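You operate a simulated robot arm through the tools that you are given. There is no shell and no other tool. Be economical: measure what you need, move in short steps, check, and stop when the job is done.

You run a simulated two-armed robot. Do the job below in one go: nothing can be reset, and whatever is moved stays where it is left.

JOB
Carry the blue socket tray with both arms and set it on the top of the body bench.

Only the result counts: the job must be done as asked and must still hold three seconds after the hand-in. Knocking over, shifting, dropping, spilling or breaking anything else fails it.

ROBOT AND FRAMES
Two 7-joint arms with two-finger parallel grippers on one trunk, on a base that drives. Base frame: it is fixed to the floor where the robot stands at the start and does not move with it; the origin is under the middle of the robot, x ahead of it, y to its left, z up; the surface under the hand at the start is at about z = 860. Lengths are in mm, angles in rad, forces in N, time in s.
The left shoulder is at the start at [70, 134, 1176], the right one opposite. With the tool pointing down near the work surface each hand reaches from about 100 to 640 mm from the robot's upright axis, wherever it stands, measured 20 degrees to its own side. Places, roughly: top of the body bench [700, 2200, 800]. Payload 1.57 kg a hand.
The TCP of each hand is the grasp point between the finger pads, 30 mm short of the fingertips. In the tool frame z runs along the fingers and y along their closing line. Largest opening 80 mm; finger width 17, thickness 12; the body of the gripper, 40 by 82 mm, starts 80 mm behind the TCP.
Orientation is that of the tool frame in the base frame, as a unit quaternion [x, y, z, w]. With the fingers straight down and closing along the base's y, the tool's x points along the base's -x, its y along +y and its z along -z.

CONTROLS
- The arms move only by the tool play_rows. It takes "left_commands", "right_commands" or both (then of equal length, played together; a hand with none holds still); each is a list of rows, each a list of 3 entries, a list of its own where there are three numbers: the shift along the tool's x, y, z in mm, then the turn, a rotation vector about the tool's x, y, z in rad, then the gripper command, from -1 (fully open) to 1 (shut), values between in proportion. In form: [[[dx, dy, dz], [ax, ay, az], grip], ...]. A call has 1 to 8 rows; each row shifts and turns the commanded pose from where the row before left it, along the tool's axes as they then stand. A row lasts 0.2 s, in which the tool goes at most 50 mm and 0.15 rad; a call with a longer step from one row to the next is refused whole, and so is a gripper value outside its range. Where a pose cannot be reached the arm comes as near as it can. A force on the tool above 40 N (or 10 N above the force at the start of the call, whichever is more), or a blocked arm, ends the call early, and 0.2 s more pass. The fingers move at their own pace (about 153 mm/s each) and stop on an object; they squeeze with about 35 N. The grip force told is the motor's: it shows also when the fingers shut on nothing. Time passes only in rows, and 0.2 s behind the last, so rows that do not move let the fingers close. It gives the time, the measured TCP pose, the force on the tool (base axes), the opening and the grip force at its end, in the units of the frame above (readings bear some noise), with the torque about the TCP (base axes, N m) and any sound that the robot's microphone picked up.
- Cameras (640 x 400 px; columns grow to the right, rows downward): "scene" is now at [138.2, 9.4, 1406.3]; the picture's right is [0.12, -0.99, 0.00], its down [-0.56, -0.07, -0.82] and it looks along [0.82, 0.10, -0.57] (base axes); focal length 266 px, centre (320, 200). "left" rides on the left gripper at [72, 7, -122] in its tool frame; the picture's right is [-0.09, 1.00, 0.00], its down [-0.84, -0.08, -0.54] and it looks along [-0.54, -0.05, 0.84] (tool axes); focal length 238 px, centre (320, 200). "right" rides on the right gripper at [72, -7, -122] in its tool frame; the picture's right is [0.09, 1.00, 0.00], its down [-0.84, 0.08, -0.54] and it looks along [-0.54, 0.05, 0.84] (tool axes); focal length 238 px, centre (320, 200). There is no depth. A picture from a camera that has moved, and an enlarged one, comes with that camera's place and axes in the base frame and with its lens.
- grab_frame(camera): a new picture of that camera. No time passes.
- slide_trunk(by): slides the trunk up (or, below 0, down) by that many mm; the arms and the scene camera ride with it, the base frame stays. It gives what a move gives, with no picture.
- steer(legs): drives the robot by 1 to 6 legs, each [ahead, left, turn to the left] in mm, mm and rad, along the robot's own axes; the way and the turn of a leg run together, so that a leg with both is an arc; at most 1500 mm and 3.142 rad a leg. The arms and the cameras ride along, it lands a little off, and it stops where it bumps. It gives what a move gives.
- aim_head(pan, tilt): turns the head with the scene camera to pan (to the left, within 1.501 rad either way) and tilt (down, from -0.506 to 1.204), counted from straight ahead of the robot. It gives what a move gives.
- inspect(camera, box): a new picture of the part [left, top, right, bottom] of that camera's present view, enlarged. No time passes.
- sign_off(): hands the job in; it is judged then, once.

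Go step by step. Nothing tells you exact positions but the pictures and the camera data: compare them with the known pose of the tool, close in by small moves and look again before you grip or let go. The budget is 120 turns and 88 pictures, counting those below and the enlarged ones. Unless the task says otherwise, let go and move clear before handing in, and close with one line.

The tools are called as name(argument=value, ...) on one line, values as JSON. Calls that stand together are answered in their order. play_rows: Moves the arms, as the interface text tells. Its arguments: {"type":"object","properties":{"left_commands":{"type":"array","items":{"type":"array"}},"right_commands":{"type":"array","items":{"type":"array"}}},"required":[]} The other tools are called the same way: slide_trunk (by) slides the trunk up or down; steer (legs) drives the base; aim_head (pan, tilt) turns the head that bears the scene camera; grab_frame (camera) takes a picture; inspect (camera, box) takes an enlarged picture of a part of a camera's view; sign_off () hands the job in.

At the start:

```text
time: 0.0
left_position: [462.9, 259.8, 1209.9]
left_tool_rot: [-0.001, 1.0, 0.0, 0.0]
left_wrist_force: [-0.3, -0.5, 0.3]
left_ft_torque: [0.03, -0.02, 0.0]
left_grip_width: 80.0
left_grasp_force: 0.0
right_position: [454.5, -100.2, 1167.4]
right_tool_rot: [-0.001, 1.0, 0.0, 0.0]
right_wrist_force: [0.1, 0.8, 0.4]
right_ft_torque: [0.01, 0.03, -0.03]
right_grip_width: 80.1
right_grasp_force: 0.1
trunk travel left (down, up): [-750.0, 190.0]
robot x, y, heading: [0.9, -0.2, -0.003]
head pan, tilt: [0.12, 0.602]
```

scene: 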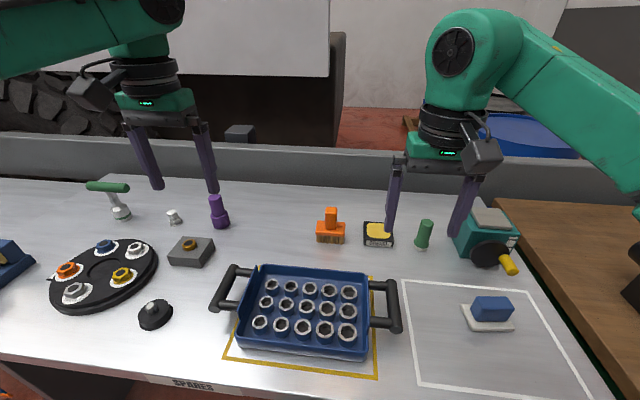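
right: 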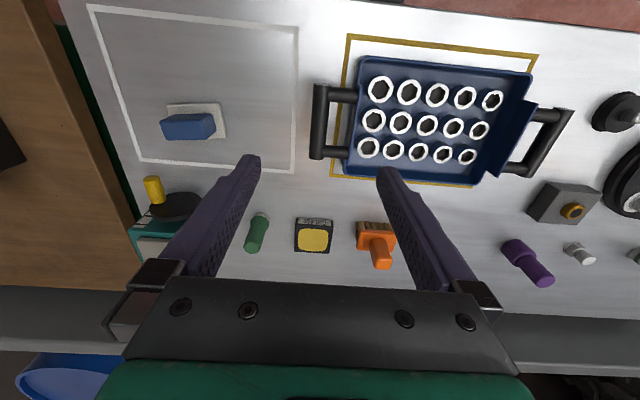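
left: 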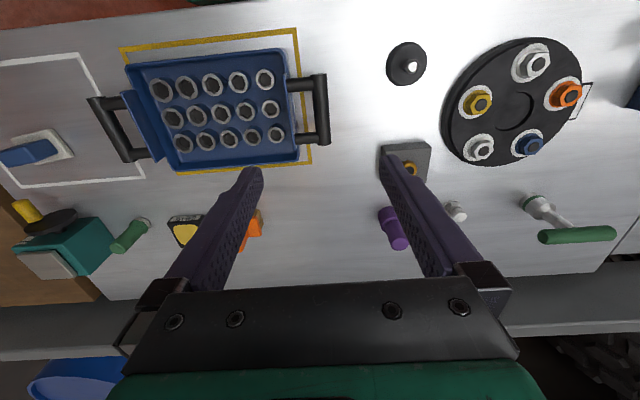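

The tray sits centred near [495, 80], with handles at about y=268 and y=-103. I'll look closer at it and at the body bench.

inspect(camera="scene", box=[190, 240, 420, 384])

inspect(camera="left", box=[80, 20, 340, 182])

aim_head(pan=1.25, tilt=0.4)

grab_frame(camera="scene")

```text
2.78 times, centred on (305, 312) of scene
camera zoom: at [138.2, 9.4, 1406.3], right [0.12, -0.99, 0.0], down [-0.56, -0.07, -0.82], along [0.82, 0.1, -0.57], focal length 739 px, centre (362, -111)
```

zoom: 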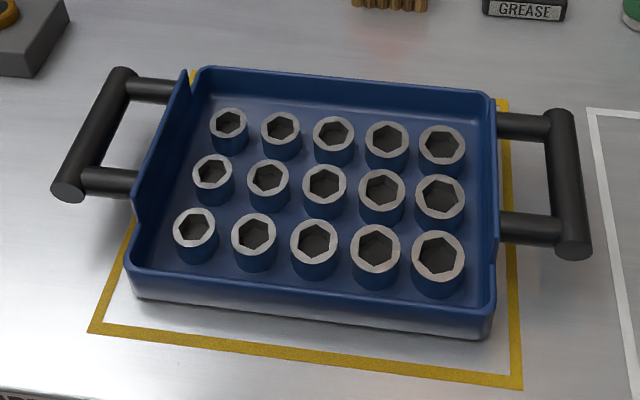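

```text
2.46 times, centred on (210, 101) of left
camera zoom: at [391.9, 267.3, 1332.2], right [0.09, 1.0, 0.0], down [0.84, -0.08, 0.54], along [0.54, -0.05, -0.84], focal length 587 px, centre (591, 444)
```

zoom: 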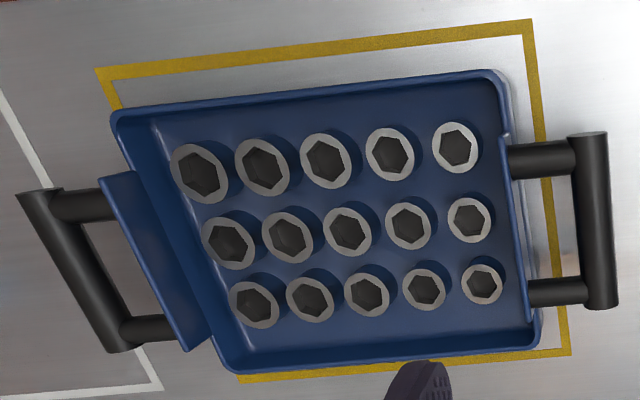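

```text
time: 1.4
left_position: [464.0, 260.4, 1210.6]
left_tool_rot: [-0.001, 1.0, 0.0, 0.0]
left_wrist_force: [-0.6, -0.3, 0.9]
left_ft_torque: [0.02, 0.01, 0.01]
left_grip_width: 80.0
left_grasp_force: 0.1
right_position: [454.8, -100.4, 1168.1]
right_tool_rot: [0.0, 1.0, 0.0, 0.0]
right_wrist_force: [1.2, 0.4, -0.7]
right_ft_torque: [0.03, 0.01, 0.0]
right_grip_width: 80.1
right_grasp_force: 0.2
trunk travel left (down, up): [-750.0, 190.0]
robot x, y, heading: [1.6, 1.1, -0.003]
head pan, tilt: [1.25, 0.4]
```

```text
82 pictures are left
camera scene: at [79.8, 86.6, 1424.6], right [0.95, -0.32, 0.0], down [-0.12, -0.37, -0.92], along [0.29, 0.87, -0.39], focal length 266 px, centre (320, 200)
```

scene: 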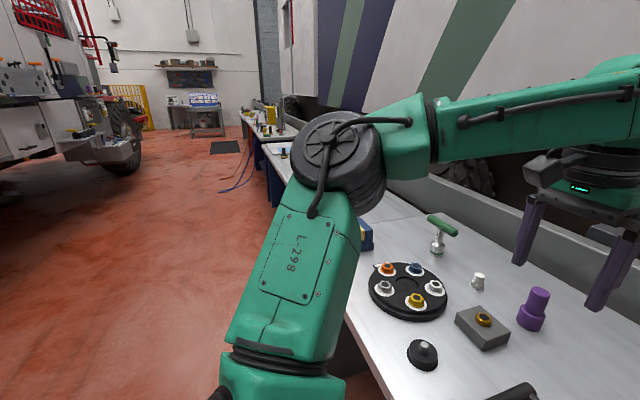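

The handles run along x at about y=260 and y=-99, centred on x≈482, z≈922. The body bench is farther along the row to the left. Next I lower both hands above the handles and check.

play_rows(left_commands=[[[-3, 0, 35], [0, 0, 0], -0.3], [[-3, 0, 35], [0, 0, 0], -0.3], [[-3, 0, 35], [0, 0, 0], -0.3], [[-3, 0, 35], [0, 0, 0], -0.3], [[-3, 0, 35], [0, 0, 0], -0.3], [[-3, 0, 35], [0, 0, 0], -0.3], [[0, 0, 0], [0, 0, 0], -0.3]], right_commands=[[[-4.5, 0, 28], [0, 0, 0], -0.3], [[-4.5, 0, 28], [0, 0, 0], -0.3], [[-4.5, 0, 28], [0, 0, 0], -0.3], [[-4.5, 0, 28], [0, 0, 0], -0.3], [[-4.5, 0, 28], [0, 0, 0], -0.3], [[-4.5, 0, 28], [0, 0, 0], -0.3], [[0, 0, 0], [0, 0, 0], -0.3]])

aim_head(pan=0.12, tilt=0.75)

grab_frame(camera="scene")

grab_frame(camera="left")

grab_frame(camera="right")

```text
time: 3.0
left_position: [480.7, 261.3, 999.2]
left_tool_rot: [-0.001, 1.0, 0.0, 0.001]
left_wrist_force: [0.2, 0.2, -0.7]
left_ft_torque: [0.03, -0.06, -0.01]
left_grip_width: 52.0
left_grasp_force: 0.1
right_position: [479.2, -99.2, 999.8]
right_tool_rot: [0.001, 1.0, 0.0, 0.001]
right_wrist_force: [0.6, 0.2, -0.2]
right_ft_torque: [-0.01, 0.01, 0.01]
right_grip_width: 51.6
right_grasp_force: 0.1
trunk travel left (down, up): [-750.0, 190.0]
robot x, y, heading: [0.8, -1.6, -0.003]
head pan, tilt: [1.25, 0.4]
```

```text
time: 4.3
left_position: [482.1, 262.0, 998.7]
left_tool_rot: [-0.002, 1.0, 0.0, 0.0]
left_wrist_force: [0.6, -0.3, 0.2]
left_ft_torque: [-0.01, -0.01, 0.01]
left_grip_width: 52.1
left_grasp_force: 0.0
right_position: [481.5, -99.0, 1000.4]
right_tool_rot: [0.0, 1.0, 0.0, 0.0]
right_wrist_force: [0.0, -0.4, -0.4]
right_ft_torque: [0.02, 0.02, 0.0]
right_grip_width: 51.8
right_grasp_force: 0.0
trunk travel left (down, up): [-750.0, 190.0]
robot x, y, heading: [1.6, -1.7, -0.003]
head pan, tilt: [0.12, 0.75]
```

```text
81 pictures are left
camera scene: at [132.7, 8.8, 1393.5], right [0.12, -0.99, 0.0], down [-0.68, -0.08, -0.73], along [0.73, 0.09, -0.68], focal length 266 px, centre (320, 200)
```

scene: 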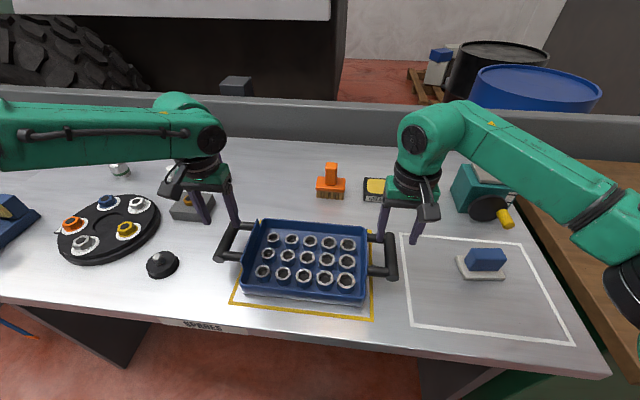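

```text
80 pictures are left
camera left: at [411.2, 267.9, 1120.4], right [0.09, 1.0, 0.0], down [0.84, -0.08, 0.54], along [0.54, -0.05, -0.84], focal length 238 px, centre (320, 200)
```

left: 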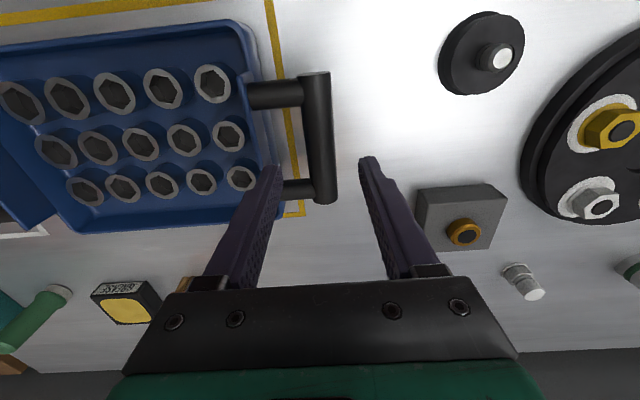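

```text
79 pictures are left
camera right: at [409.1, -105.5, 1122.8], right [-0.09, 1.0, 0.0], down [0.84, 0.08, 0.54], along [0.54, 0.05, -0.84], focal length 238 px, centre (320, 200)
```

right: 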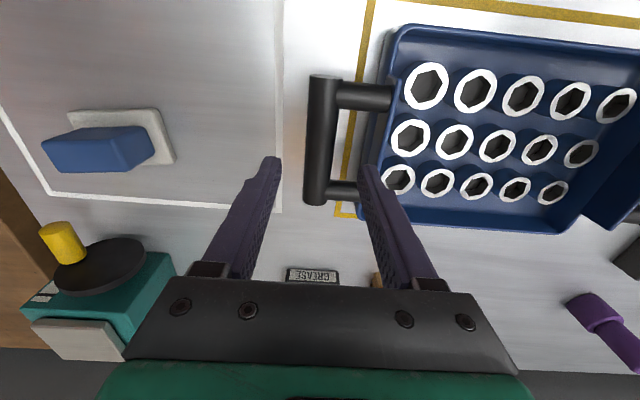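

Both hands are centred over the bars with clearance. I lower 78 mm, then check.

play_rows(left_commands=[[[0, 0, 20], [0, 0, 0], -0.3], [[0, 0, 20], [0, 0, 0], -0.3], [[0, 0, 20], [0, 0, 0], -0.3], [[0, 0, 18], [0, 0, 0], -0.3], [[0, 0, 0], [0, 0, 0], -0.3]], right_commands=[[[0, 0, 20], [0, 0, 0], -0.3], [[0, 0, 20], [0, 0, 0], -0.3], [[0, 0, 20], [0, 0, 0], -0.3], [[0, 0, 18], [0, 0, 0], -0.3], [[0, 0, 0], [0, 0, 0], -0.3]])

grab_frame(camera="scene")

grab_frame(camera="left")

grab_frame(camera="right")

```text
time: 5.5
left_position: [481.8, 259.0, 920.7]
left_tool_rot: [-0.001, 1.0, 0.0, 0.0]
left_wrist_force: [-0.3, -0.8, 0.4]
left_ft_torque: [0.0, 0.01, 0.01]
left_grip_width: 52.0
left_grasp_force: 0.0
right_position: [481.7, -99.3, 921.4]
right_tool_rot: [0.001, 1.0, 0.0, 0.001]
right_wrist_force: [-0.2, 0.7, 0.0]
right_ft_torque: [0.0, -0.03, -0.01]
right_grip_width: 52.0
right_grasp_force: 0.0
trunk travel left (down, up): [-750.0, 190.0]
robot x, y, heading: [1.0, -3.0, -0.001]
head pan, tilt: [0.12, 0.75]
```

```text
78 pictures are left
camera scene: at [132.4, 8.7, 1393.6], right [0.12, -0.99, 0.0], down [-0.68, -0.08, -0.73], along [0.73, 0.09, -0.68], focal length 266 px, centre (320, 200)
```

scene: 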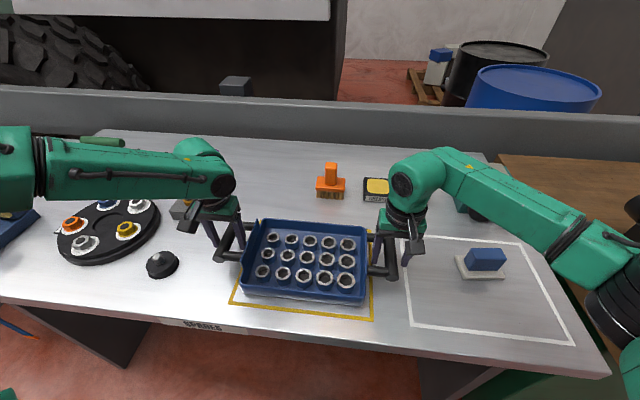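

```text
77 pictures are left
camera left: at [410.5, 267.0, 1043.7], right [0.09, 1.0, 0.0], down [0.84, -0.08, 0.54], along [0.54, -0.05, -0.84], focal length 238 px, centre (320, 200)
```

left: 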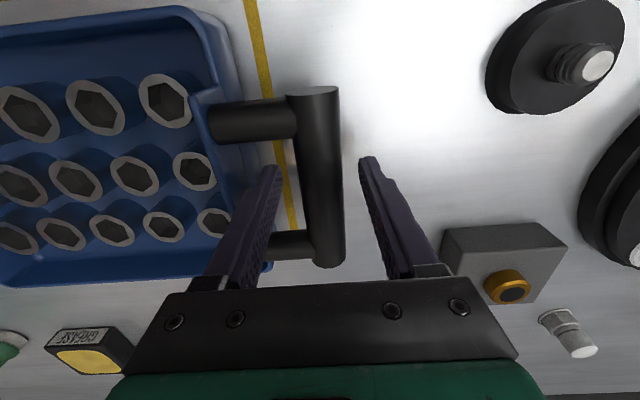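

```text
76 pictures are left
camera right: at [410.5, -106.7, 1043.8], right [-0.09, 1.0, 0.0], down [0.84, 0.08, 0.54], along [0.54, 0.05, -0.84], focal length 238 px, centre (320, 200)
```

right: 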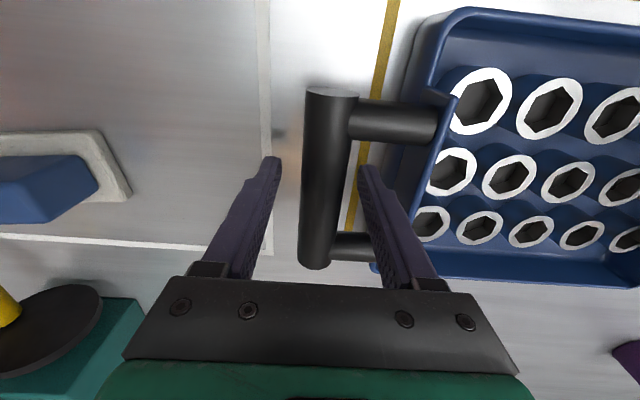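

Fingers straddle both bars at bar height. Closing both grippers.

play_rows(left_commands=[[[0, 0, 0], [0, 0, 0], 0.2], [[0, 0, 0], [0, 0, 0], 1], [[0, 0, 0], [0, 0, 0], 1], [[0, 0, 0], [0, 0, 0], 1]], right_commands=[[[0, 0, 0], [0, 0, 0], 0.2], [[0, 0, 0], [0, 0, 0], 1], [[0, 0, 0], [0, 0, 0], 1], [[0, 0, 0], [0, 0, 0], 1]])

```text
time: 6.5
left_position: [481.8, 260.7, 922.4]
left_tool_rot: [0.0, 1.0, -0.001, -0.001]
left_wrist_force: [-0.7, 0.9, 0.3]
left_ft_torque: [0.09, 0.17, -0.03]
left_grip_width: 25.4
left_grasp_force: 35.4
right_position: [481.7, -99.7, 920.6]
right_tool_rot: [0.0, 1.0, 0.0, 0.0]
right_wrist_force: [-0.5, 1.2, 0.7]
right_ft_torque: [0.04, 0.09, 0.04]
right_grip_width: 25.8
right_grasp_force: 35.2
trunk travel left (down, up): [-750.0, 190.0]
robot x, y, heading: [-0.5, 2.2, -0.001]
head pan, tilt: [0.12, 0.75]
```

Both grips hold (25 mm bars). I lift a little in step to test.

play_rows(left_commands=[[[0, 0, -5], [0, 0, 0], 1], [[0, 0, -10], [0, 0, 0], 1], [[0, 0, -10], [0, 0, 0], 1], [[0, 0, -5], [0, 0, 0], 1], [[0, 0, 0], [0, 0, 0], 1]], right_commands=[[[0, 0, -5], [0, 0, 0], 1], [[0, 0, -10], [0, 0, 0], 1], [[0, 0, -10], [0, 0, 0], 1], [[0, 0, -5], [0, 0, 0], 1], [[0, 0, 0], [0, 0, 0], 1]])

grab_frame(camera="scene")

```text
time: 7.7
left_position: [483.2, 260.8, 950.4]
left_tool_rot: [-0.001, 1.0, -0.001, -0.002]
left_wrist_force: [0.4, -13.5, -5.2]
left_ft_torque: [-0.07, -0.07, 0.04]
left_grip_width: 25.6
left_grasp_force: 35.0
right_position: [482.8, -99.7, 950.8]
right_tool_rot: [-0.001, 1.0, 0.001, -0.001]
right_wrist_force: [0.3, 12.8, -7.4]
right_ft_torque: [-0.17, 0.03, 0.01]
right_grip_width: 25.3
right_grasp_force: 34.9
trunk travel left (down, up): [-750.0, 190.0]
robot x, y, heading: [-1.3, 3.7, -0.002]
head pan, tilt: [0.12, 0.75]
```

```text
75 pictures are left
camera scene: at [134.9, 9.0, 1393.3], right [0.12, -0.99, 0.0], down [-0.68, -0.08, -0.73], along [0.72, 0.09, -0.68], focal length 266 px, centre (320, 200)
```

scene: 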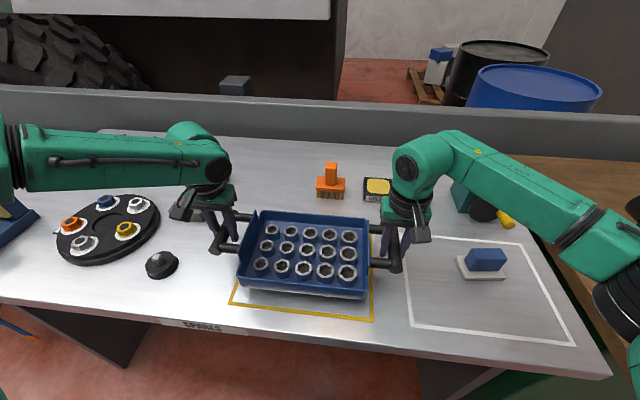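

The tray lifts level with about 6 N per hand. I lift it further, ease the sideways pull slightly, and look over the route.

play_rows(left_commands=[[[0, -1, -10], [0, 0, 0], 1], [[0, 0, -20], [0, 0, 0], 1], [[0, 0, -20], [0, 0, 0], 1], [[0, 0, -20], [0, 0, 0], 1], [[0, 0, -20], [0, 0, 0], 1], [[0, 0, -10], [0, 0, 0], 1], [[0, 0, 0], [0, 0, 0], 1]], right_commands=[[[0, 1, -10], [0, 0, 0], 1], [[0, 0, -20], [0, 0, 0], 1], [[0, 0, -20], [0, 0, 0], 1], [[0, 0, -20], [0, 0, 0], 1], [[0, 0, -20], [0, 0, 0], 1], [[0, 0, -10], [0, 0, 0], 1], [[0, 0, 0], [0, 0, 0], 1]])

aim_head(pan=1.5, tilt=0.35)

grab_frame(camera="scene")

```text
time: 9.3
left_position: [484.1, 259.4, 1051.1]
left_tool_rot: [-0.001, 1.0, 0.0, -0.001]
left_wrist_force: [0.2, 2.3, -5.6]
left_ft_torque: [-0.04, -0.11, -0.12]
left_grip_width: 25.7
left_grasp_force: 35.0
right_position: [482.9, -100.1, 1053.5]
right_tool_rot: [0.001, 1.0, -0.001, -0.001]
right_wrist_force: [0.8, -2.2, -7.0]
right_ft_torque: [-0.03, 0.07, -0.05]
right_grip_width: 25.6
right_grasp_force: 35.3
trunk travel left (down, up): [-750.0, 190.0]
robot x, y, heading: [-3.3, -0.7, 0.001]
head pan, tilt: [0.12, 0.75]
```

```text
time: 10.8
left_position: [483.1, 259.1, 1051.7]
left_tool_rot: [-0.001, 1.0, 0.0, -0.002]
left_wrist_force: [0.4, 12.6, -6.6]
left_ft_torque: [0.01, 0.06, -0.01]
left_grip_width: 25.6
left_grasp_force: 34.6
right_position: [483.4, -100.8, 1053.2]
right_tool_rot: [0.001, 1.0, 0.0, -0.001]
right_wrist_force: [0.3, -11.7, -5.8]
right_ft_torque: [0.05, -0.03, 0.05]
right_grip_width: 25.8
right_grasp_force: 35.1
trunk travel left (down, up): [-750.0, 190.0]
robot x, y, heading: [0.9, -0.3, -0.006]
head pan, tilt: [1.499, 0.351]
```

```text
74 pictures are left
camera scene: at [59.6, 92.0, 1429.0], right [1.0, -0.07, 0.0], down [-0.03, -0.34, -0.94], along [0.07, 0.94, -0.34], focal length 266 px, centre (320, 200)
```

scene: 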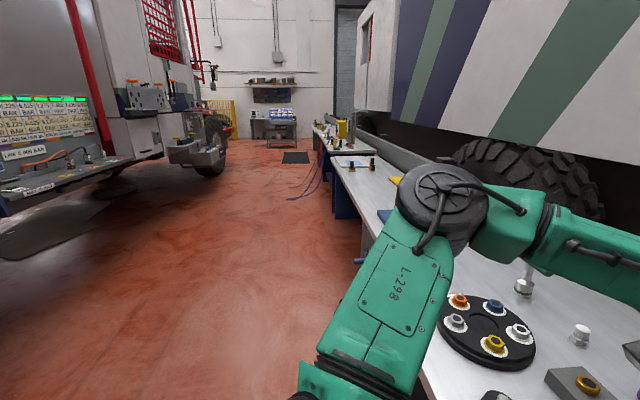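

The aisle is clear: the body bench's front edge is near x≈450, starting around y≈1550, with several items on it. I back off from this bench with the tray.

steer(legs=[[-450, 0, 0]])

grab_frame(camera="scene")

```text
time: 13.6
left_position: [32.4, 257.9, 1051.6]
left_tool_rot: [0.001, 1.0, 0.0, -0.002]
left_wrist_force: [1.0, 24.7, -6.7]
left_ft_torque: [0.06, -0.11, -0.04]
left_grip_width: 25.6
left_grasp_force: 35.0
right_position: [29.8, -101.0, 1051.9]
right_tool_rot: [0.003, 1.0, -0.001, -0.002]
right_wrist_force: [-0.4, -24.3, -7.1]
right_ft_torque: [0.03, 0.08, 0.06]
right_grip_width: 25.8
right_grasp_force: 35.0
trunk travel left (down, up): [-750.0, 190.0]
robot x, y, heading: [-454.4, -2.2, -0.007]
head pan, tilt: [1.499, 0.351]
```

```text
73 pictures are left
camera scene: at [-392.5, 92.9, 1428.9], right [1.0, -0.08, 0.0], down [-0.03, -0.34, -0.94], along [0.07, 0.94, -0.34], focal length 266 px, centre (320, 200)
```

scene: 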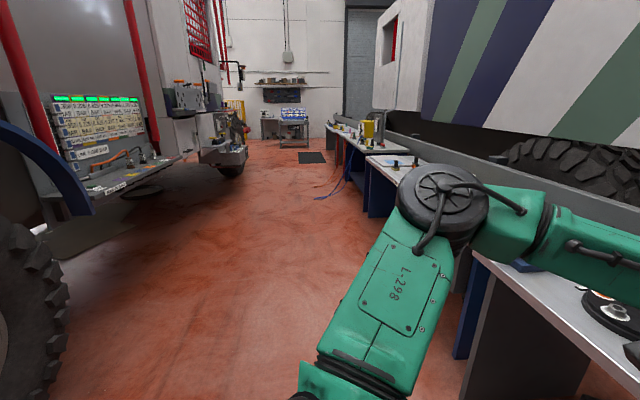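

The inward squeeze has built up to 24 N, so I relax it by 1 mm per hand, then drive left.

play_rows(left_commands=[[[0, 1, 0], [0, 0, 0], 1], [[0, 0, 0], [0, 0, 0], 1]], right_commands=[[[0, -1, 0], [0, 0, 0], 1], [[0, 0, 0], [0, 0, 0], 1]])

steer(legs=[[0, 1000, 0]])

aim_head(pan=0.9, tilt=0.5)

grab_frame(camera="scene")

```text
time: 14.2
left_position: [30.3, 258.0, 1051.5]
left_tool_rot: [0.003, 1.0, 0.0, 0.0]
left_wrist_force: [-1.0, -12.8, -5.8]
left_ft_torque: [-0.08, -0.02, -0.09]
left_grip_width: 25.7
left_grasp_force: 34.7
right_position: [28.1, -101.1, 1051.7]
right_tool_rot: [0.003, 1.0, 0.0, -0.001]
right_wrist_force: [0.3, 11.9, -8.0]
right_ft_torque: [-0.21, 0.02, -0.22]
right_grip_width: 25.6
right_grasp_force: 35.0
trunk travel left (down, up): [-750.0, 190.0]
robot x, y, heading: [-454.3, -2.0, -0.005]
head pan, tilt: [1.499, 0.351]
```

```text
time: 19.4
left_position: [52.3, 1262.9, 1051.0]
left_tool_rot: [0.012, 1.0, -0.002, -0.002]
left_wrist_force: [-1.2, -32.0, -6.0]
left_ft_torque: [-0.06, 0.02, 0.05]
left_grip_width: 25.8
left_grasp_force: 35.3
right_position: [41.6, 903.0, 1052.2]
right_tool_rot: [0.013, 1.0, 0.001, 0.0]
right_wrist_force: [0.0, 31.2, -6.6]
right_ft_torque: [0.03, 0.01, 0.04]
right_grip_width: 25.5
right_grasp_force: 34.9
trunk travel left (down, up): [-750.0, 190.0]
robot x, y, heading: [-439.6, 1015.7, -0.025]
head pan, tilt: [1.499, 0.351]
```

```text
time: 20.4
left_position: [51.7, 1262.3, 1050.1]
left_tool_rot: [0.012, 1.0, -0.003, -0.002]
left_wrist_force: [-0.5, -2.2, -5.3]
left_ft_torque: [-0.05, 0.03, -0.07]
left_grip_width: 25.9
left_grasp_force: 35.1
right_position: [42.0, 903.7, 1052.0]
right_tool_rot: [0.014, 1.0, 0.0, -0.001]
right_wrist_force: [-0.7, 3.0, -5.2]
right_ft_torque: [-0.16, -0.04, 0.0]
right_grip_width: 25.7
right_grasp_force: 34.9
trunk travel left (down, up): [-750.0, 190.0]
robot x, y, heading: [-437.5, 1015.4, -0.025]
head pan, tilt: [0.901, 0.499]
```

```text
72 pictures are left
camera scene: at [-326.6, 1083.1, 1415.3], right [0.77, -0.64, 0.0], down [-0.31, -0.37, -0.88], along [0.56, 0.67, -0.48], focal length 266 px, centre (320, 200)
```

scene: 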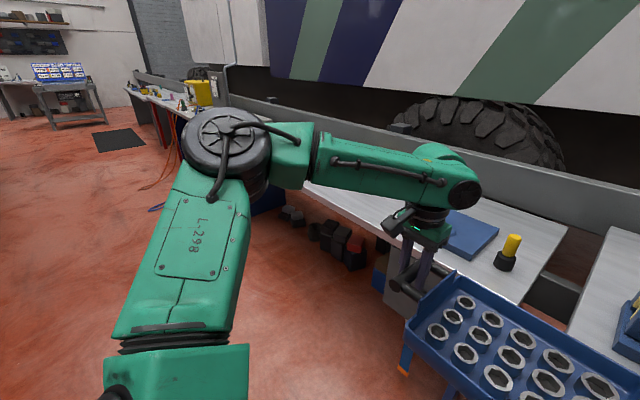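

The tray rides fine, and the body bench is coming into view with a blue plate and a yellow tool at its near end. I continue left with a small heading correction.

steer(legs=[[-20, 950, 0.025]])

aim_head(pan=0.1, tilt=0.5)

grab_frame(camera="scene")

```text
time: 25.4
left_position: [40.0, 2221.7, 1051.6]
left_tool_rot: [0.001, 1.0, -0.001, -0.002]
left_wrist_force: [0.3, -6.5, -6.4]
left_ft_torque: [0.0, 0.01, 0.0]
left_grip_width: 25.8
left_grasp_force: 35.2
right_position: [38.2, 1861.4, 1052.1]
right_tool_rot: [0.002, 1.0, 0.001, 0.0]
right_wrist_force: [-0.6, 6.3, -6.5]
right_ft_torque: [-0.02, -0.01, 0.06]
right_grip_width: 25.7
right_grasp_force: 34.7
trunk travel left (down, up): [-750.0, 190.0]
robot x, y, heading: [-445.1, 1965.7, -0.004]
head pan, tilt: [0.901, 0.499]
```

```text
time: 26.5
left_position: [39.1, 2221.7, 1050.4]
left_tool_rot: [0.001, 1.0, -0.002, -0.003]
left_wrist_force: [-0.8, -1.9, -4.9]
left_ft_torque: [-0.05, 0.1, 0.0]
left_grip_width: 25.6
left_grasp_force: 34.8
right_position: [39.1, 1862.3, 1052.4]
right_tool_rot: [0.002, 1.0, 0.001, 0.0]
right_wrist_force: [-0.7, 1.9, -6.8]
right_ft_torque: [-0.16, -0.09, 0.03]
right_grip_width: 25.7
right_grasp_force: 34.7
trunk travel left (down, up): [-750.0, 190.0]
robot x, y, heading: [-444.3, 1961.3, -0.004]
head pan, tilt: [0.099, 0.499]
```

```text
71 pictures are left
camera scene: at [-300.2, 1972.0, 1415.2], right [0.1, -1.0, 0.0], down [-0.48, -0.05, -0.88], along [0.87, 0.08, -0.48], focal length 266 px, centre (320, 200)
```

scene: 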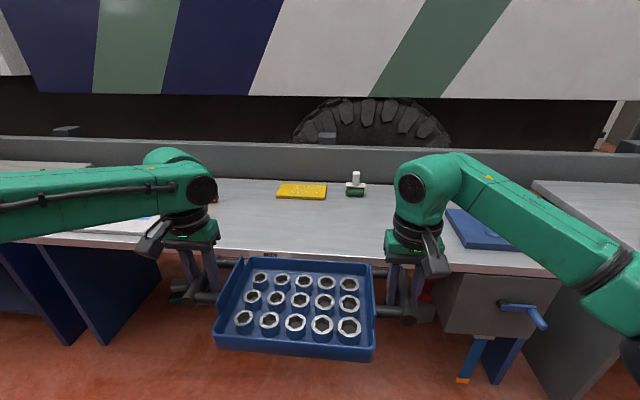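

The bench front edge is at about x≈400, with a free spot around [575, 2045]. The yellow board and white-green item sit beyond x≈810, the blue plate is at y<1500, and papers lie at y>2700. I drive in part way and look again.

steer(legs=[[350, 0, 0.004]])

aim_head(pan=0.1, tilt=0.75)

grab_frame(camera="scene")

grab_frame(camera="left")

grab_frame(camera="right")

```text
time: 28.8
left_position: [387.6, 2226.0, 1051.8]
left_tool_rot: [-0.002, 1.0, -0.002, -0.001]
left_wrist_force: [-0.6, -1.9, -6.7]
left_ft_torque: [0.06, -0.01, 0.01]
left_grip_width: 25.5
left_grasp_force: 35.4
right_position: [387.4, 1865.3, 1052.5]
right_tool_rot: [-0.001, 1.0, 0.001, -0.001]
right_wrist_force: [0.3, 1.8, -5.8]
right_ft_torque: [-0.03, -0.03, 0.01]
right_grip_width: 25.6
right_grasp_force: 34.9
trunk travel left (down, up): [-750.0, 190.0]
robot x, y, heading: [-90.9, 1962.8, -0.005]
head pan, tilt: [0.099, 0.499]
```

```text
time: 29.5
left_position: [389.6, 2225.1, 1051.2]
left_tool_rot: [-0.001, 1.0, -0.002, -0.003]
left_wrist_force: [0.2, -1.1, -6.3]
left_ft_torque: [-0.04, 0.02, -0.01]
left_grip_width: 25.6
left_grasp_force: 34.9
right_position: [390.1, 1864.9, 1052.5]
right_tool_rot: [-0.001, 1.0, -0.001, -0.002]
right_wrist_force: [-0.5, 1.0, -6.8]
right_ft_torque: [-0.15, -0.02, 0.05]
right_grip_width: 25.3
right_grasp_force: 35.5
trunk travel left (down, up): [-750.0, 190.0]
robot x, y, heading: [-93.8, 1961.3, 0.004]
head pan, tilt: [0.099, 0.75]
```

```text
70 pictures are left
camera scene: at [43.3, 1971.8, 1393.2], right [0.1, -0.99, 0.0], down [-0.68, -0.07, -0.73], along [0.73, 0.07, -0.68], focal length 266 px, centre (320, 200)
```

scene: 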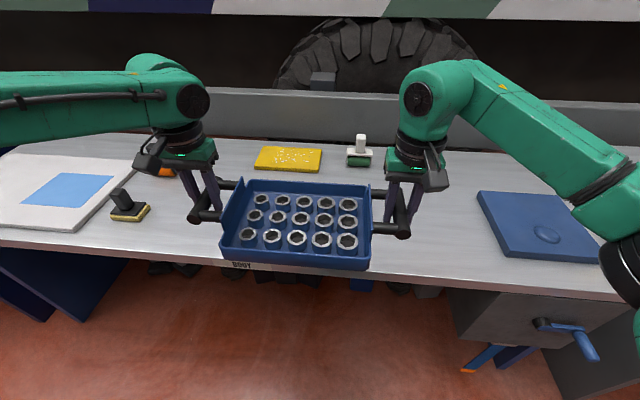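

```text
69 pictures are left
camera left: at [319.2, 2232.3, 1173.0], right [0.09, 1.0, 0.0], down [0.84, -0.07, 0.54], along [0.54, -0.05, -0.84], focal length 238 px, centre (320, 200)
```

left: 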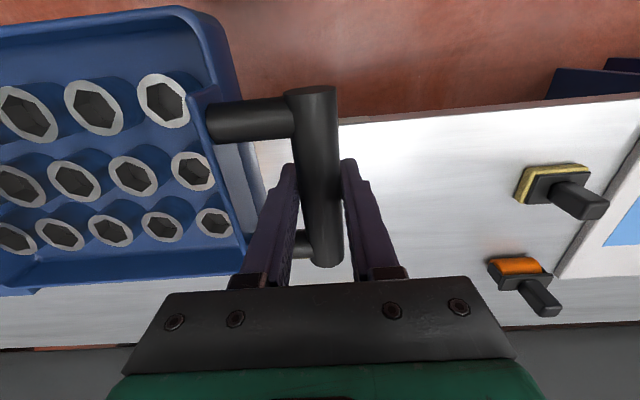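

```text
68 pictures are left
camera right: at [319.8, 1858.3, 1175.0], right [-0.09, 1.0, 0.0], down [0.84, 0.08, 0.54], along [0.54, 0.05, -0.84], focal length 238 px, centre (320, 200)
```

right: 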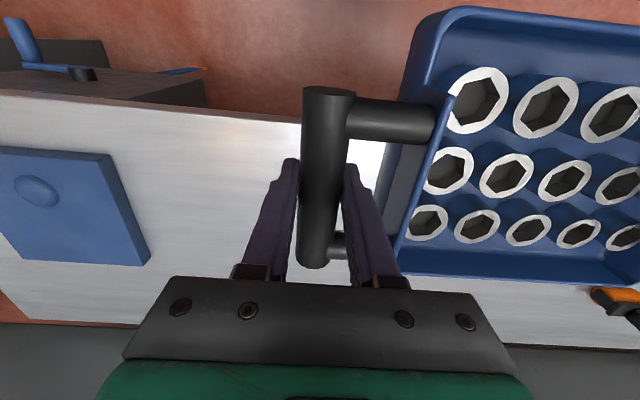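

The bench edge is at about x≈418 and the area ahead is clear. I drive in another 190 mm, then lower most of the way by the trunk.

steer(legs=[[190, 0, 0]])

slide_trunk(by=-120)

grab_frame(camera="scene")

grab_frame(camera="left")

```text
time: 31.1
left_position: [579.6, 2226.0, 1052.5]
left_tool_rot: [-0.002, 1.0, -0.002, -0.001]
left_wrist_force: [-0.4, -1.2, -6.2]
left_ft_torque: [0.08, 0.0, -0.02]
left_grip_width: 25.9
left_grasp_force: 35.0
right_position: [581.7, 1865.8, 1053.9]
right_tool_rot: [-0.002, 1.0, 0.002, 0.0]
right_wrist_force: [-0.1, 0.9, -7.0]
right_ft_torque: [0.0, -0.04, -0.04]
right_grip_width: 25.4
right_grasp_force: 35.0
trunk travel left (down, up): [-750.0, 190.0]
robot x, y, heading: [104.1, 1965.2, 0.003]
head pan, tilt: [0.099, 0.75]
```

```text
time: 32.6
left_position: [581.8, 2225.8, 931.3]
left_tool_rot: [-0.002, 1.0, -0.002, -0.002]
left_wrist_force: [-1.2, -1.2, -5.5]
left_ft_torque: [-0.05, 0.03, -0.01]
left_grip_width: 25.6
left_grasp_force: 34.9
right_position: [583.1, 1865.5, 932.8]
right_tool_rot: [-0.001, 1.0, 0.0, -0.001]
right_wrist_force: [-0.3, 1.0, -6.4]
right_ft_torque: [-0.06, -0.09, 0.0]
right_grip_width: 25.4
right_grasp_force: 34.9
trunk travel left (down, up): [-630.0, 310.0]
robot x, y, heading: [98.8, 1964.6, 0.003]
head pan, tilt: [0.099, 0.75]
```

```text
67 pictures are left
camera scene: at [235.4, 1972.1, 1273.3], right [0.1, -0.99, 0.0], down [-0.68, -0.07, -0.73], along [0.73, 0.07, -0.68], focal length 266 px, centre (320, 200)
```

scene: 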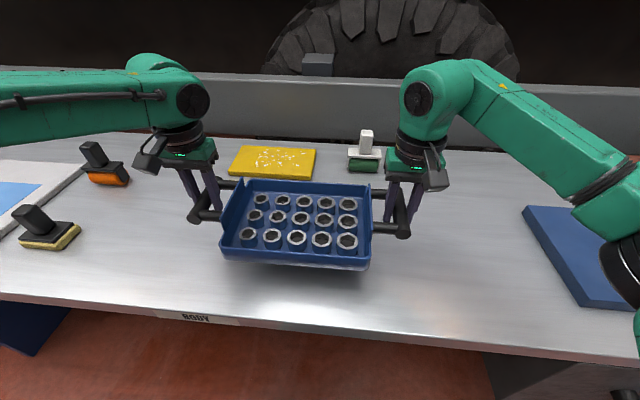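

```text
66 pictures are left
camera left: at [511.4, 2232.7, 1053.4], right [0.09, 1.0, 0.0], down [0.84, -0.07, 0.54], along [0.54, -0.05, -0.84], focal length 238 px, centre (320, 200)
```

left: 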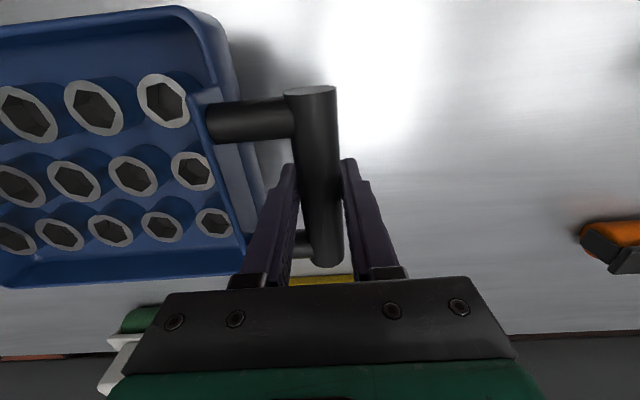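

There's clear space below. I lower by trunk 55 mm more, then feel for the surface with small arm steps.

slide_trunk(by=-55)

play_rows(left_commands=[[[0, 0, 2], [0, 0, 0], 1], [[0, 0, 2], [0, 0, 0], 1], [[0, 0, 2], [0, 0, 0], 1], [[0, 0, 2], [0, 0, 0], 1], [[0, 0, 0], [0, 0, 0], 1]], right_commands=[[[0, 0, 2], [0, 0, 0], 1], [[0, 0, 2], [0, 0, 0], 1], [[0, 0, 2], [0, 0, 0], 1], [[0, 0, 2], [0, 0, 0], 1], [[0, 0, 0], [0, 0, 0], 1]])

grab_frame(camera="scene")

```text
time: 33.6
left_position: [582.6, 2224.8, 875.1]
left_tool_rot: [-0.002, 1.0, -0.001, -0.002]
left_wrist_force: [-0.3, -1.7, -6.4]
left_ft_torque: [0.06, 0.0, 0.04]
left_grip_width: 25.8
left_grasp_force: 34.5
right_position: [582.9, 1866.3, 877.9]
right_tool_rot: [-0.002, 1.0, 0.001, -0.001]
right_wrist_force: [0.2, 0.6, -5.5]
right_ft_torque: [0.03, -0.03, 0.02]
right_grip_width: 25.3
right_grasp_force: 35.1
trunk travel left (down, up): [-575.0, 365.0]
robot x, y, heading: [102.8, 1963.7, -0.0]
head pan, tilt: [0.099, 0.75]
```

```text
time: 34.8
left_position: [581.5, 2225.1, 867.8]
left_tool_rot: [-0.002, 1.0, -0.002, -0.002]
left_wrist_force: [-0.1, -0.1, -8.0]
left_ft_torque: [0.29, -0.23, 0.11]
left_grip_width: 25.7
left_grasp_force: 35.4
right_position: [584.1, 1866.6, 868.8]
right_tool_rot: [-0.002, 1.0, 0.001, -0.001]
right_wrist_force: [0.0, -0.3, -5.0]
right_ft_torque: [0.24, 0.21, 0.18]
right_grip_width: 25.5
right_grasp_force: 35.6
trunk travel left (down, up): [-575.0, 365.0]
robot x, y, heading: [102.3, 1962.4, -0.001]
head pan, tilt: [0.099, 0.75]
```

```text
65 pictures are left
camera scene: at [235.5, 1972.1, 1218.3], right [0.1, -0.99, 0.0], down [-0.68, -0.07, -0.73], along [0.73, 0.07, -0.68], focal length 266 px, centre (320, 200)
```

scene: 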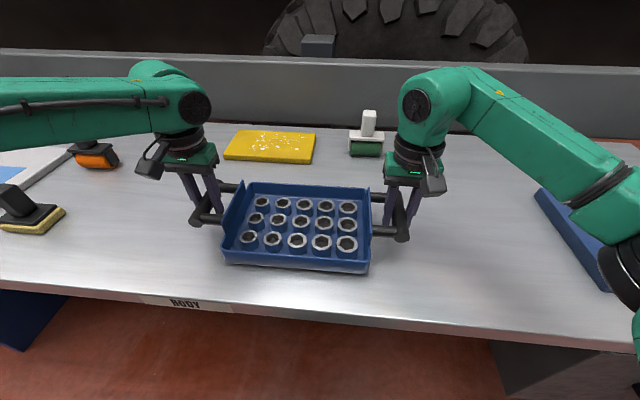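

Very near the surface; I keep feeling downward in 1.5 mm steps.

play_rows(left_commands=[[[0, 0, 1.5], [0, 0, 0], 1], [[0, 0, 1.5], [0, 0, 0], 1], [[0, 0, 0], [0, 0, 0], 1]], right_commands=[[[0, 0, 1.5], [0, 0, 0], 1], [[0, 0, 1.5], [0, 0, 0], 1], [[0, 0, 0], [0, 0, 0], 1]])

```text
time: 35.6
left_position: [582.0, 2225.4, 866.2]
left_tool_rot: [-0.001, 1.0, -0.003, -0.002]
left_wrist_force: [1.2, 0.3, -7.0]
left_ft_torque: [-0.02, 0.05, 0.05]
left_grip_width: 25.4
left_grasp_force: 35.1
right_position: [582.4, 1865.3, 865.3]
right_tool_rot: [-0.001, 1.0, 0.0, -0.001]
right_wrist_force: [-0.7, 0.1, -6.2]
right_ft_torque: [-0.04, -0.07, 0.08]
right_grip_width: 25.7
right_grasp_force: 35.3
trunk travel left (down, up): [-575.0, 365.0]
robot x, y, heading: [103.7, 1965.4, 0.002]
head pan, tilt: [0.099, 0.75]
```

play_rows(left_commands=[[[0, 0, 1.5], [0, 0, 0], 1], [[0, 0, 1.5], [0, 0, 0], 1], [[0, 0, 0], [0, 0, 0], 1]], right_commands=[[[0, 0, 1.5], [0, 0, 0], 1], [[0, 0, 1.5], [0, 0, 0], 1], [[0, 0, 0], [0, 0, 0], 1]])

```text
time: 36.4
left_position: [581.3, 2225.2, 862.5]
left_tool_rot: [-0.002, 1.0, -0.001, -0.002]
left_wrist_force: [-0.1, 0.9, -2.7]
left_ft_torque: [-0.1, 0.13, -0.09]
left_grip_width: 25.6
left_grasp_force: 35.0
right_position: [583.1, 1864.6, 864.4]
right_tool_rot: [-0.002, 1.0, 0.001, -0.001]
right_wrist_force: [0.6, 0.3, -6.7]
right_ft_torque: [-0.18, -0.4, -0.04]
right_grip_width: 25.6
right_grasp_force: 35.6
trunk travel left (down, up): [-575.0, 365.0]
robot x, y, heading: [99.5, 1971.0, 0.009]
head pan, tilt: [0.099, 0.75]
```

The left side is starting to bear on the bench; the right needs a touch more.

play_rows(left_commands=[[[0, 0, 0.3], [0, 0, 0], 1], [[0, 0, 0.2], [0, 0, 0], 1], [[0, 0, 0], [0, 0, 0], 1]], right_commands=[[[0, 0, 1.2], [0, 0, 0], 1], [[0, 0, 0.8], [0, 0, 0], 1], [[0, 0, 0], [0, 0, 0], 1]])

```text
time: 37.2
left_position: [580.9, 2224.6, 862.2]
left_tool_rot: [-0.002, 1.0, -0.001, -0.001]
left_wrist_force: [2.2, 1.9, -3.8]
left_ft_torque: [0.3, -0.35, 0.08]
left_grip_width: 25.7
left_grasp_force: 35.3
right_position: [582.9, 1865.2, 862.3]
right_tool_rot: [-0.001, 1.0, 0.001, 0.0]
right_wrist_force: [-0.8, -2.4, -3.7]
right_ft_torque: [0.33, -0.38, 0.1]
right_grip_width: 25.6
right_grasp_force: 35.3
trunk travel left (down, up): [-575.0, 365.0]
robot x, y, heading: [98.3, 1961.7, 0.002]
head pan, tilt: [0.099, 0.75]
```

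Contact is beginning on both sides. One more millimetre on each.

play_rows(left_commands=[[[0, 0, 0.5], [0, 0, 0], 1], [[0, 0, 0.5], [0, 0, 0], 1], [[0, 0, 0], [0, 0, 0], 1]], right_commands=[[[0, 0, 0.5], [0, 0, 0], 1], [[0, 0, 0.5], [0, 0, 0], 1], [[0, 0, 0], [0, 0, 0], 1]])

```text
time: 38.0
left_position: [581.1, 2224.6, 863.1]
left_tool_rot: [-0.001, 1.0, -0.001, -0.001]
left_wrist_force: [5.5, 5.3, 13.5]
left_ft_torque: [0.03, 0.88, -0.03]
left_grip_width: 25.9
left_grasp_force: 35.2
right_position: [582.2, 1864.6, 861.4]
right_tool_rot: [-0.001, 1.0, 0.0, 0.0]
right_wrist_force: [2.4, -2.8, -0.3]
right_ft_torque: [-0.06, 0.57, -0.11]
right_grip_width: 25.5
right_grasp_force: 34.8
trunk travel left (down, up): [-575.0, 365.0]
robot x, y, heading: [97.3, 1968.1, -0.001]
head pan, tilt: [0.099, 0.75]
```

The tray rests on the bench. I ease the left pressure, then open both grippers partly.

play_rows(left_commands=[[[0, 0, -0.5], [0, 0, 0], 1], [[0, 0, 0], [0, 0, 0], 0.2], [[0, 0, 0], [0, 0, 0], -0.3], [[0, 0, 0], [0, 0, 0], -0.3]], right_commands=[[[0, 0, 0.2], [0, 0, 0], 1], [[0, 0, 0], [0, 0, 0], 0.2], [[0, 0, 0], [0, 0, 0], -0.3], [[0, 0, 0], [0, 0, 0], -0.3]])

grab_frame(camera="left")

grab_frame(camera="right")

```text
time: 39.0
left_position: [579.8, 2225.2, 863.1]
left_tool_rot: [-0.002, 1.0, -0.001, -0.001]
left_wrist_force: [0.8, 0.0, 0.7]
left_ft_torque: [0.02, 0.0, 0.01]
left_grip_width: 52.2
left_grasp_force: 0.1
right_position: [581.9, 1866.2, 860.6]
right_tool_rot: [-0.002, 1.0, 0.001, -0.001]
right_wrist_force: [-0.3, -0.3, -0.3]
right_ft_torque: [-0.02, 0.02, 0.02]
right_grip_width: 52.1
right_grasp_force: 0.1
trunk travel left (down, up): [-575.0, 365.0]
robot x, y, heading: [101.9, 1965.0, 0.006]
head pan, tilt: [0.099, 0.75]
```

```text
64 pictures are left
camera left: at [509.6, 2232.2, 983.8], right [0.09, 1.0, 0.0], down [0.84, -0.07, 0.54], along [0.54, -0.05, -0.84], focal length 238 px, centre (320, 200)
```

left: 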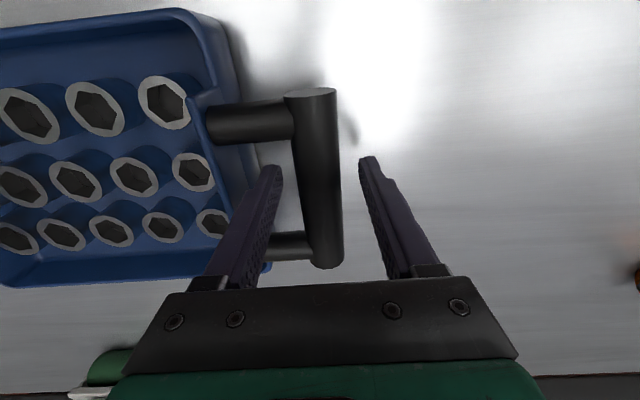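

```text
63 pictures are left
camera right: at [510.9, 1858.2, 984.2], right [-0.09, 1.0, 0.0], down [0.84, 0.08, 0.54], along [0.54, 0.05, -0.84], focal length 238 px, centre (320, 200)
```

right: 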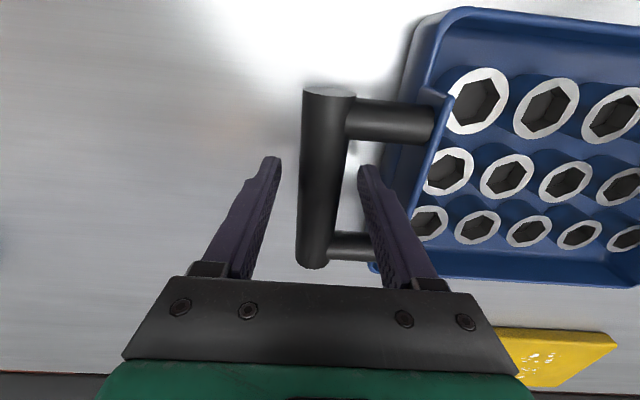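

The grippers are open and the fingers clear the bars. I raise both hands straight up and take a last look.

play_rows(left_commands=[[[0, 0, -15], [0, 0, 0], -0.3], [[0, 0, -25], [0, 0, 0], -0.3], [[0, 0, -35], [0, 0, 0], -0.3], [[0, 0, -40], [0, 0, 0], -0.3], [[0, 0, -40], [0, 0, 0], -0.3], [[0, 0, 0], [0, 0, 0], -0.3]], right_commands=[[[0, 0, -15], [0, 0, 0], -0.3], [[0, 0, -25], [0, 0, 0], -0.3], [[0, 0, -35], [0, 0, 0], -0.3], [[0, 0, -40], [0, 0, 0], -0.3], [[0, 0, -40], [0, 0, 0], -0.3], [[0, 0, 0], [0, 0, 0], -0.3]])

grab_frame(camera="scene")

```text
time: 40.4
left_position: [580.8, 2226.2, 1016.1]
left_tool_rot: [-0.002, 1.0, -0.002, -0.002]
left_wrist_force: [-0.3, 0.6, -1.5]
left_ft_torque: [0.01, 0.03, -0.01]
left_grip_width: 52.0
left_grasp_force: 0.0
right_position: [582.2, 1865.0, 1015.3]
right_tool_rot: [-0.001, 1.0, 0.001, 0.0]
right_wrist_force: [0.1, -0.7, 0.0]
right_ft_torque: [0.01, 0.0, -0.04]
right_grip_width: 51.8
right_grasp_force: 0.0
trunk travel left (down, up): [-575.0, 365.0]
robot x, y, heading: [100.1, 1964.1, -0.001]
head pan, tilt: [0.099, 0.75]
```

```text
62 pictures are left
camera scene: at [234.5, 1971.8, 1218.4], right [0.1, -0.99, 0.0], down [-0.68, -0.07, -0.73], along [0.73, 0.07, -0.68], focal length 266 px, centre (320, 200)
```

scene: 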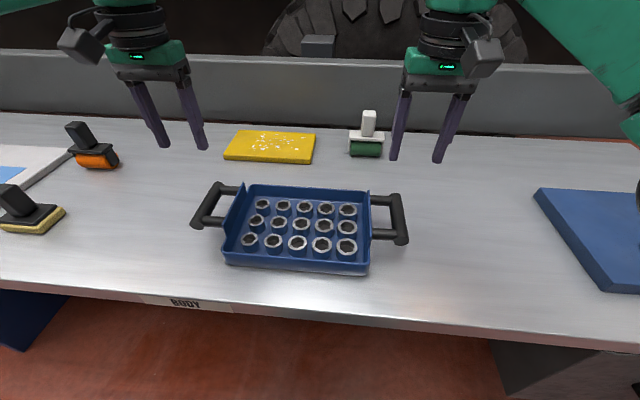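

The tray stands flat on the body bench with all 15 sockets in place, and both hands are clear. Handing in.

sign_off()

```text
The job is handed in.
```

The blue socket tray was carried with both arms and now sits flat on top of the body bench, with all 15 sockets in it and nothing else moved.
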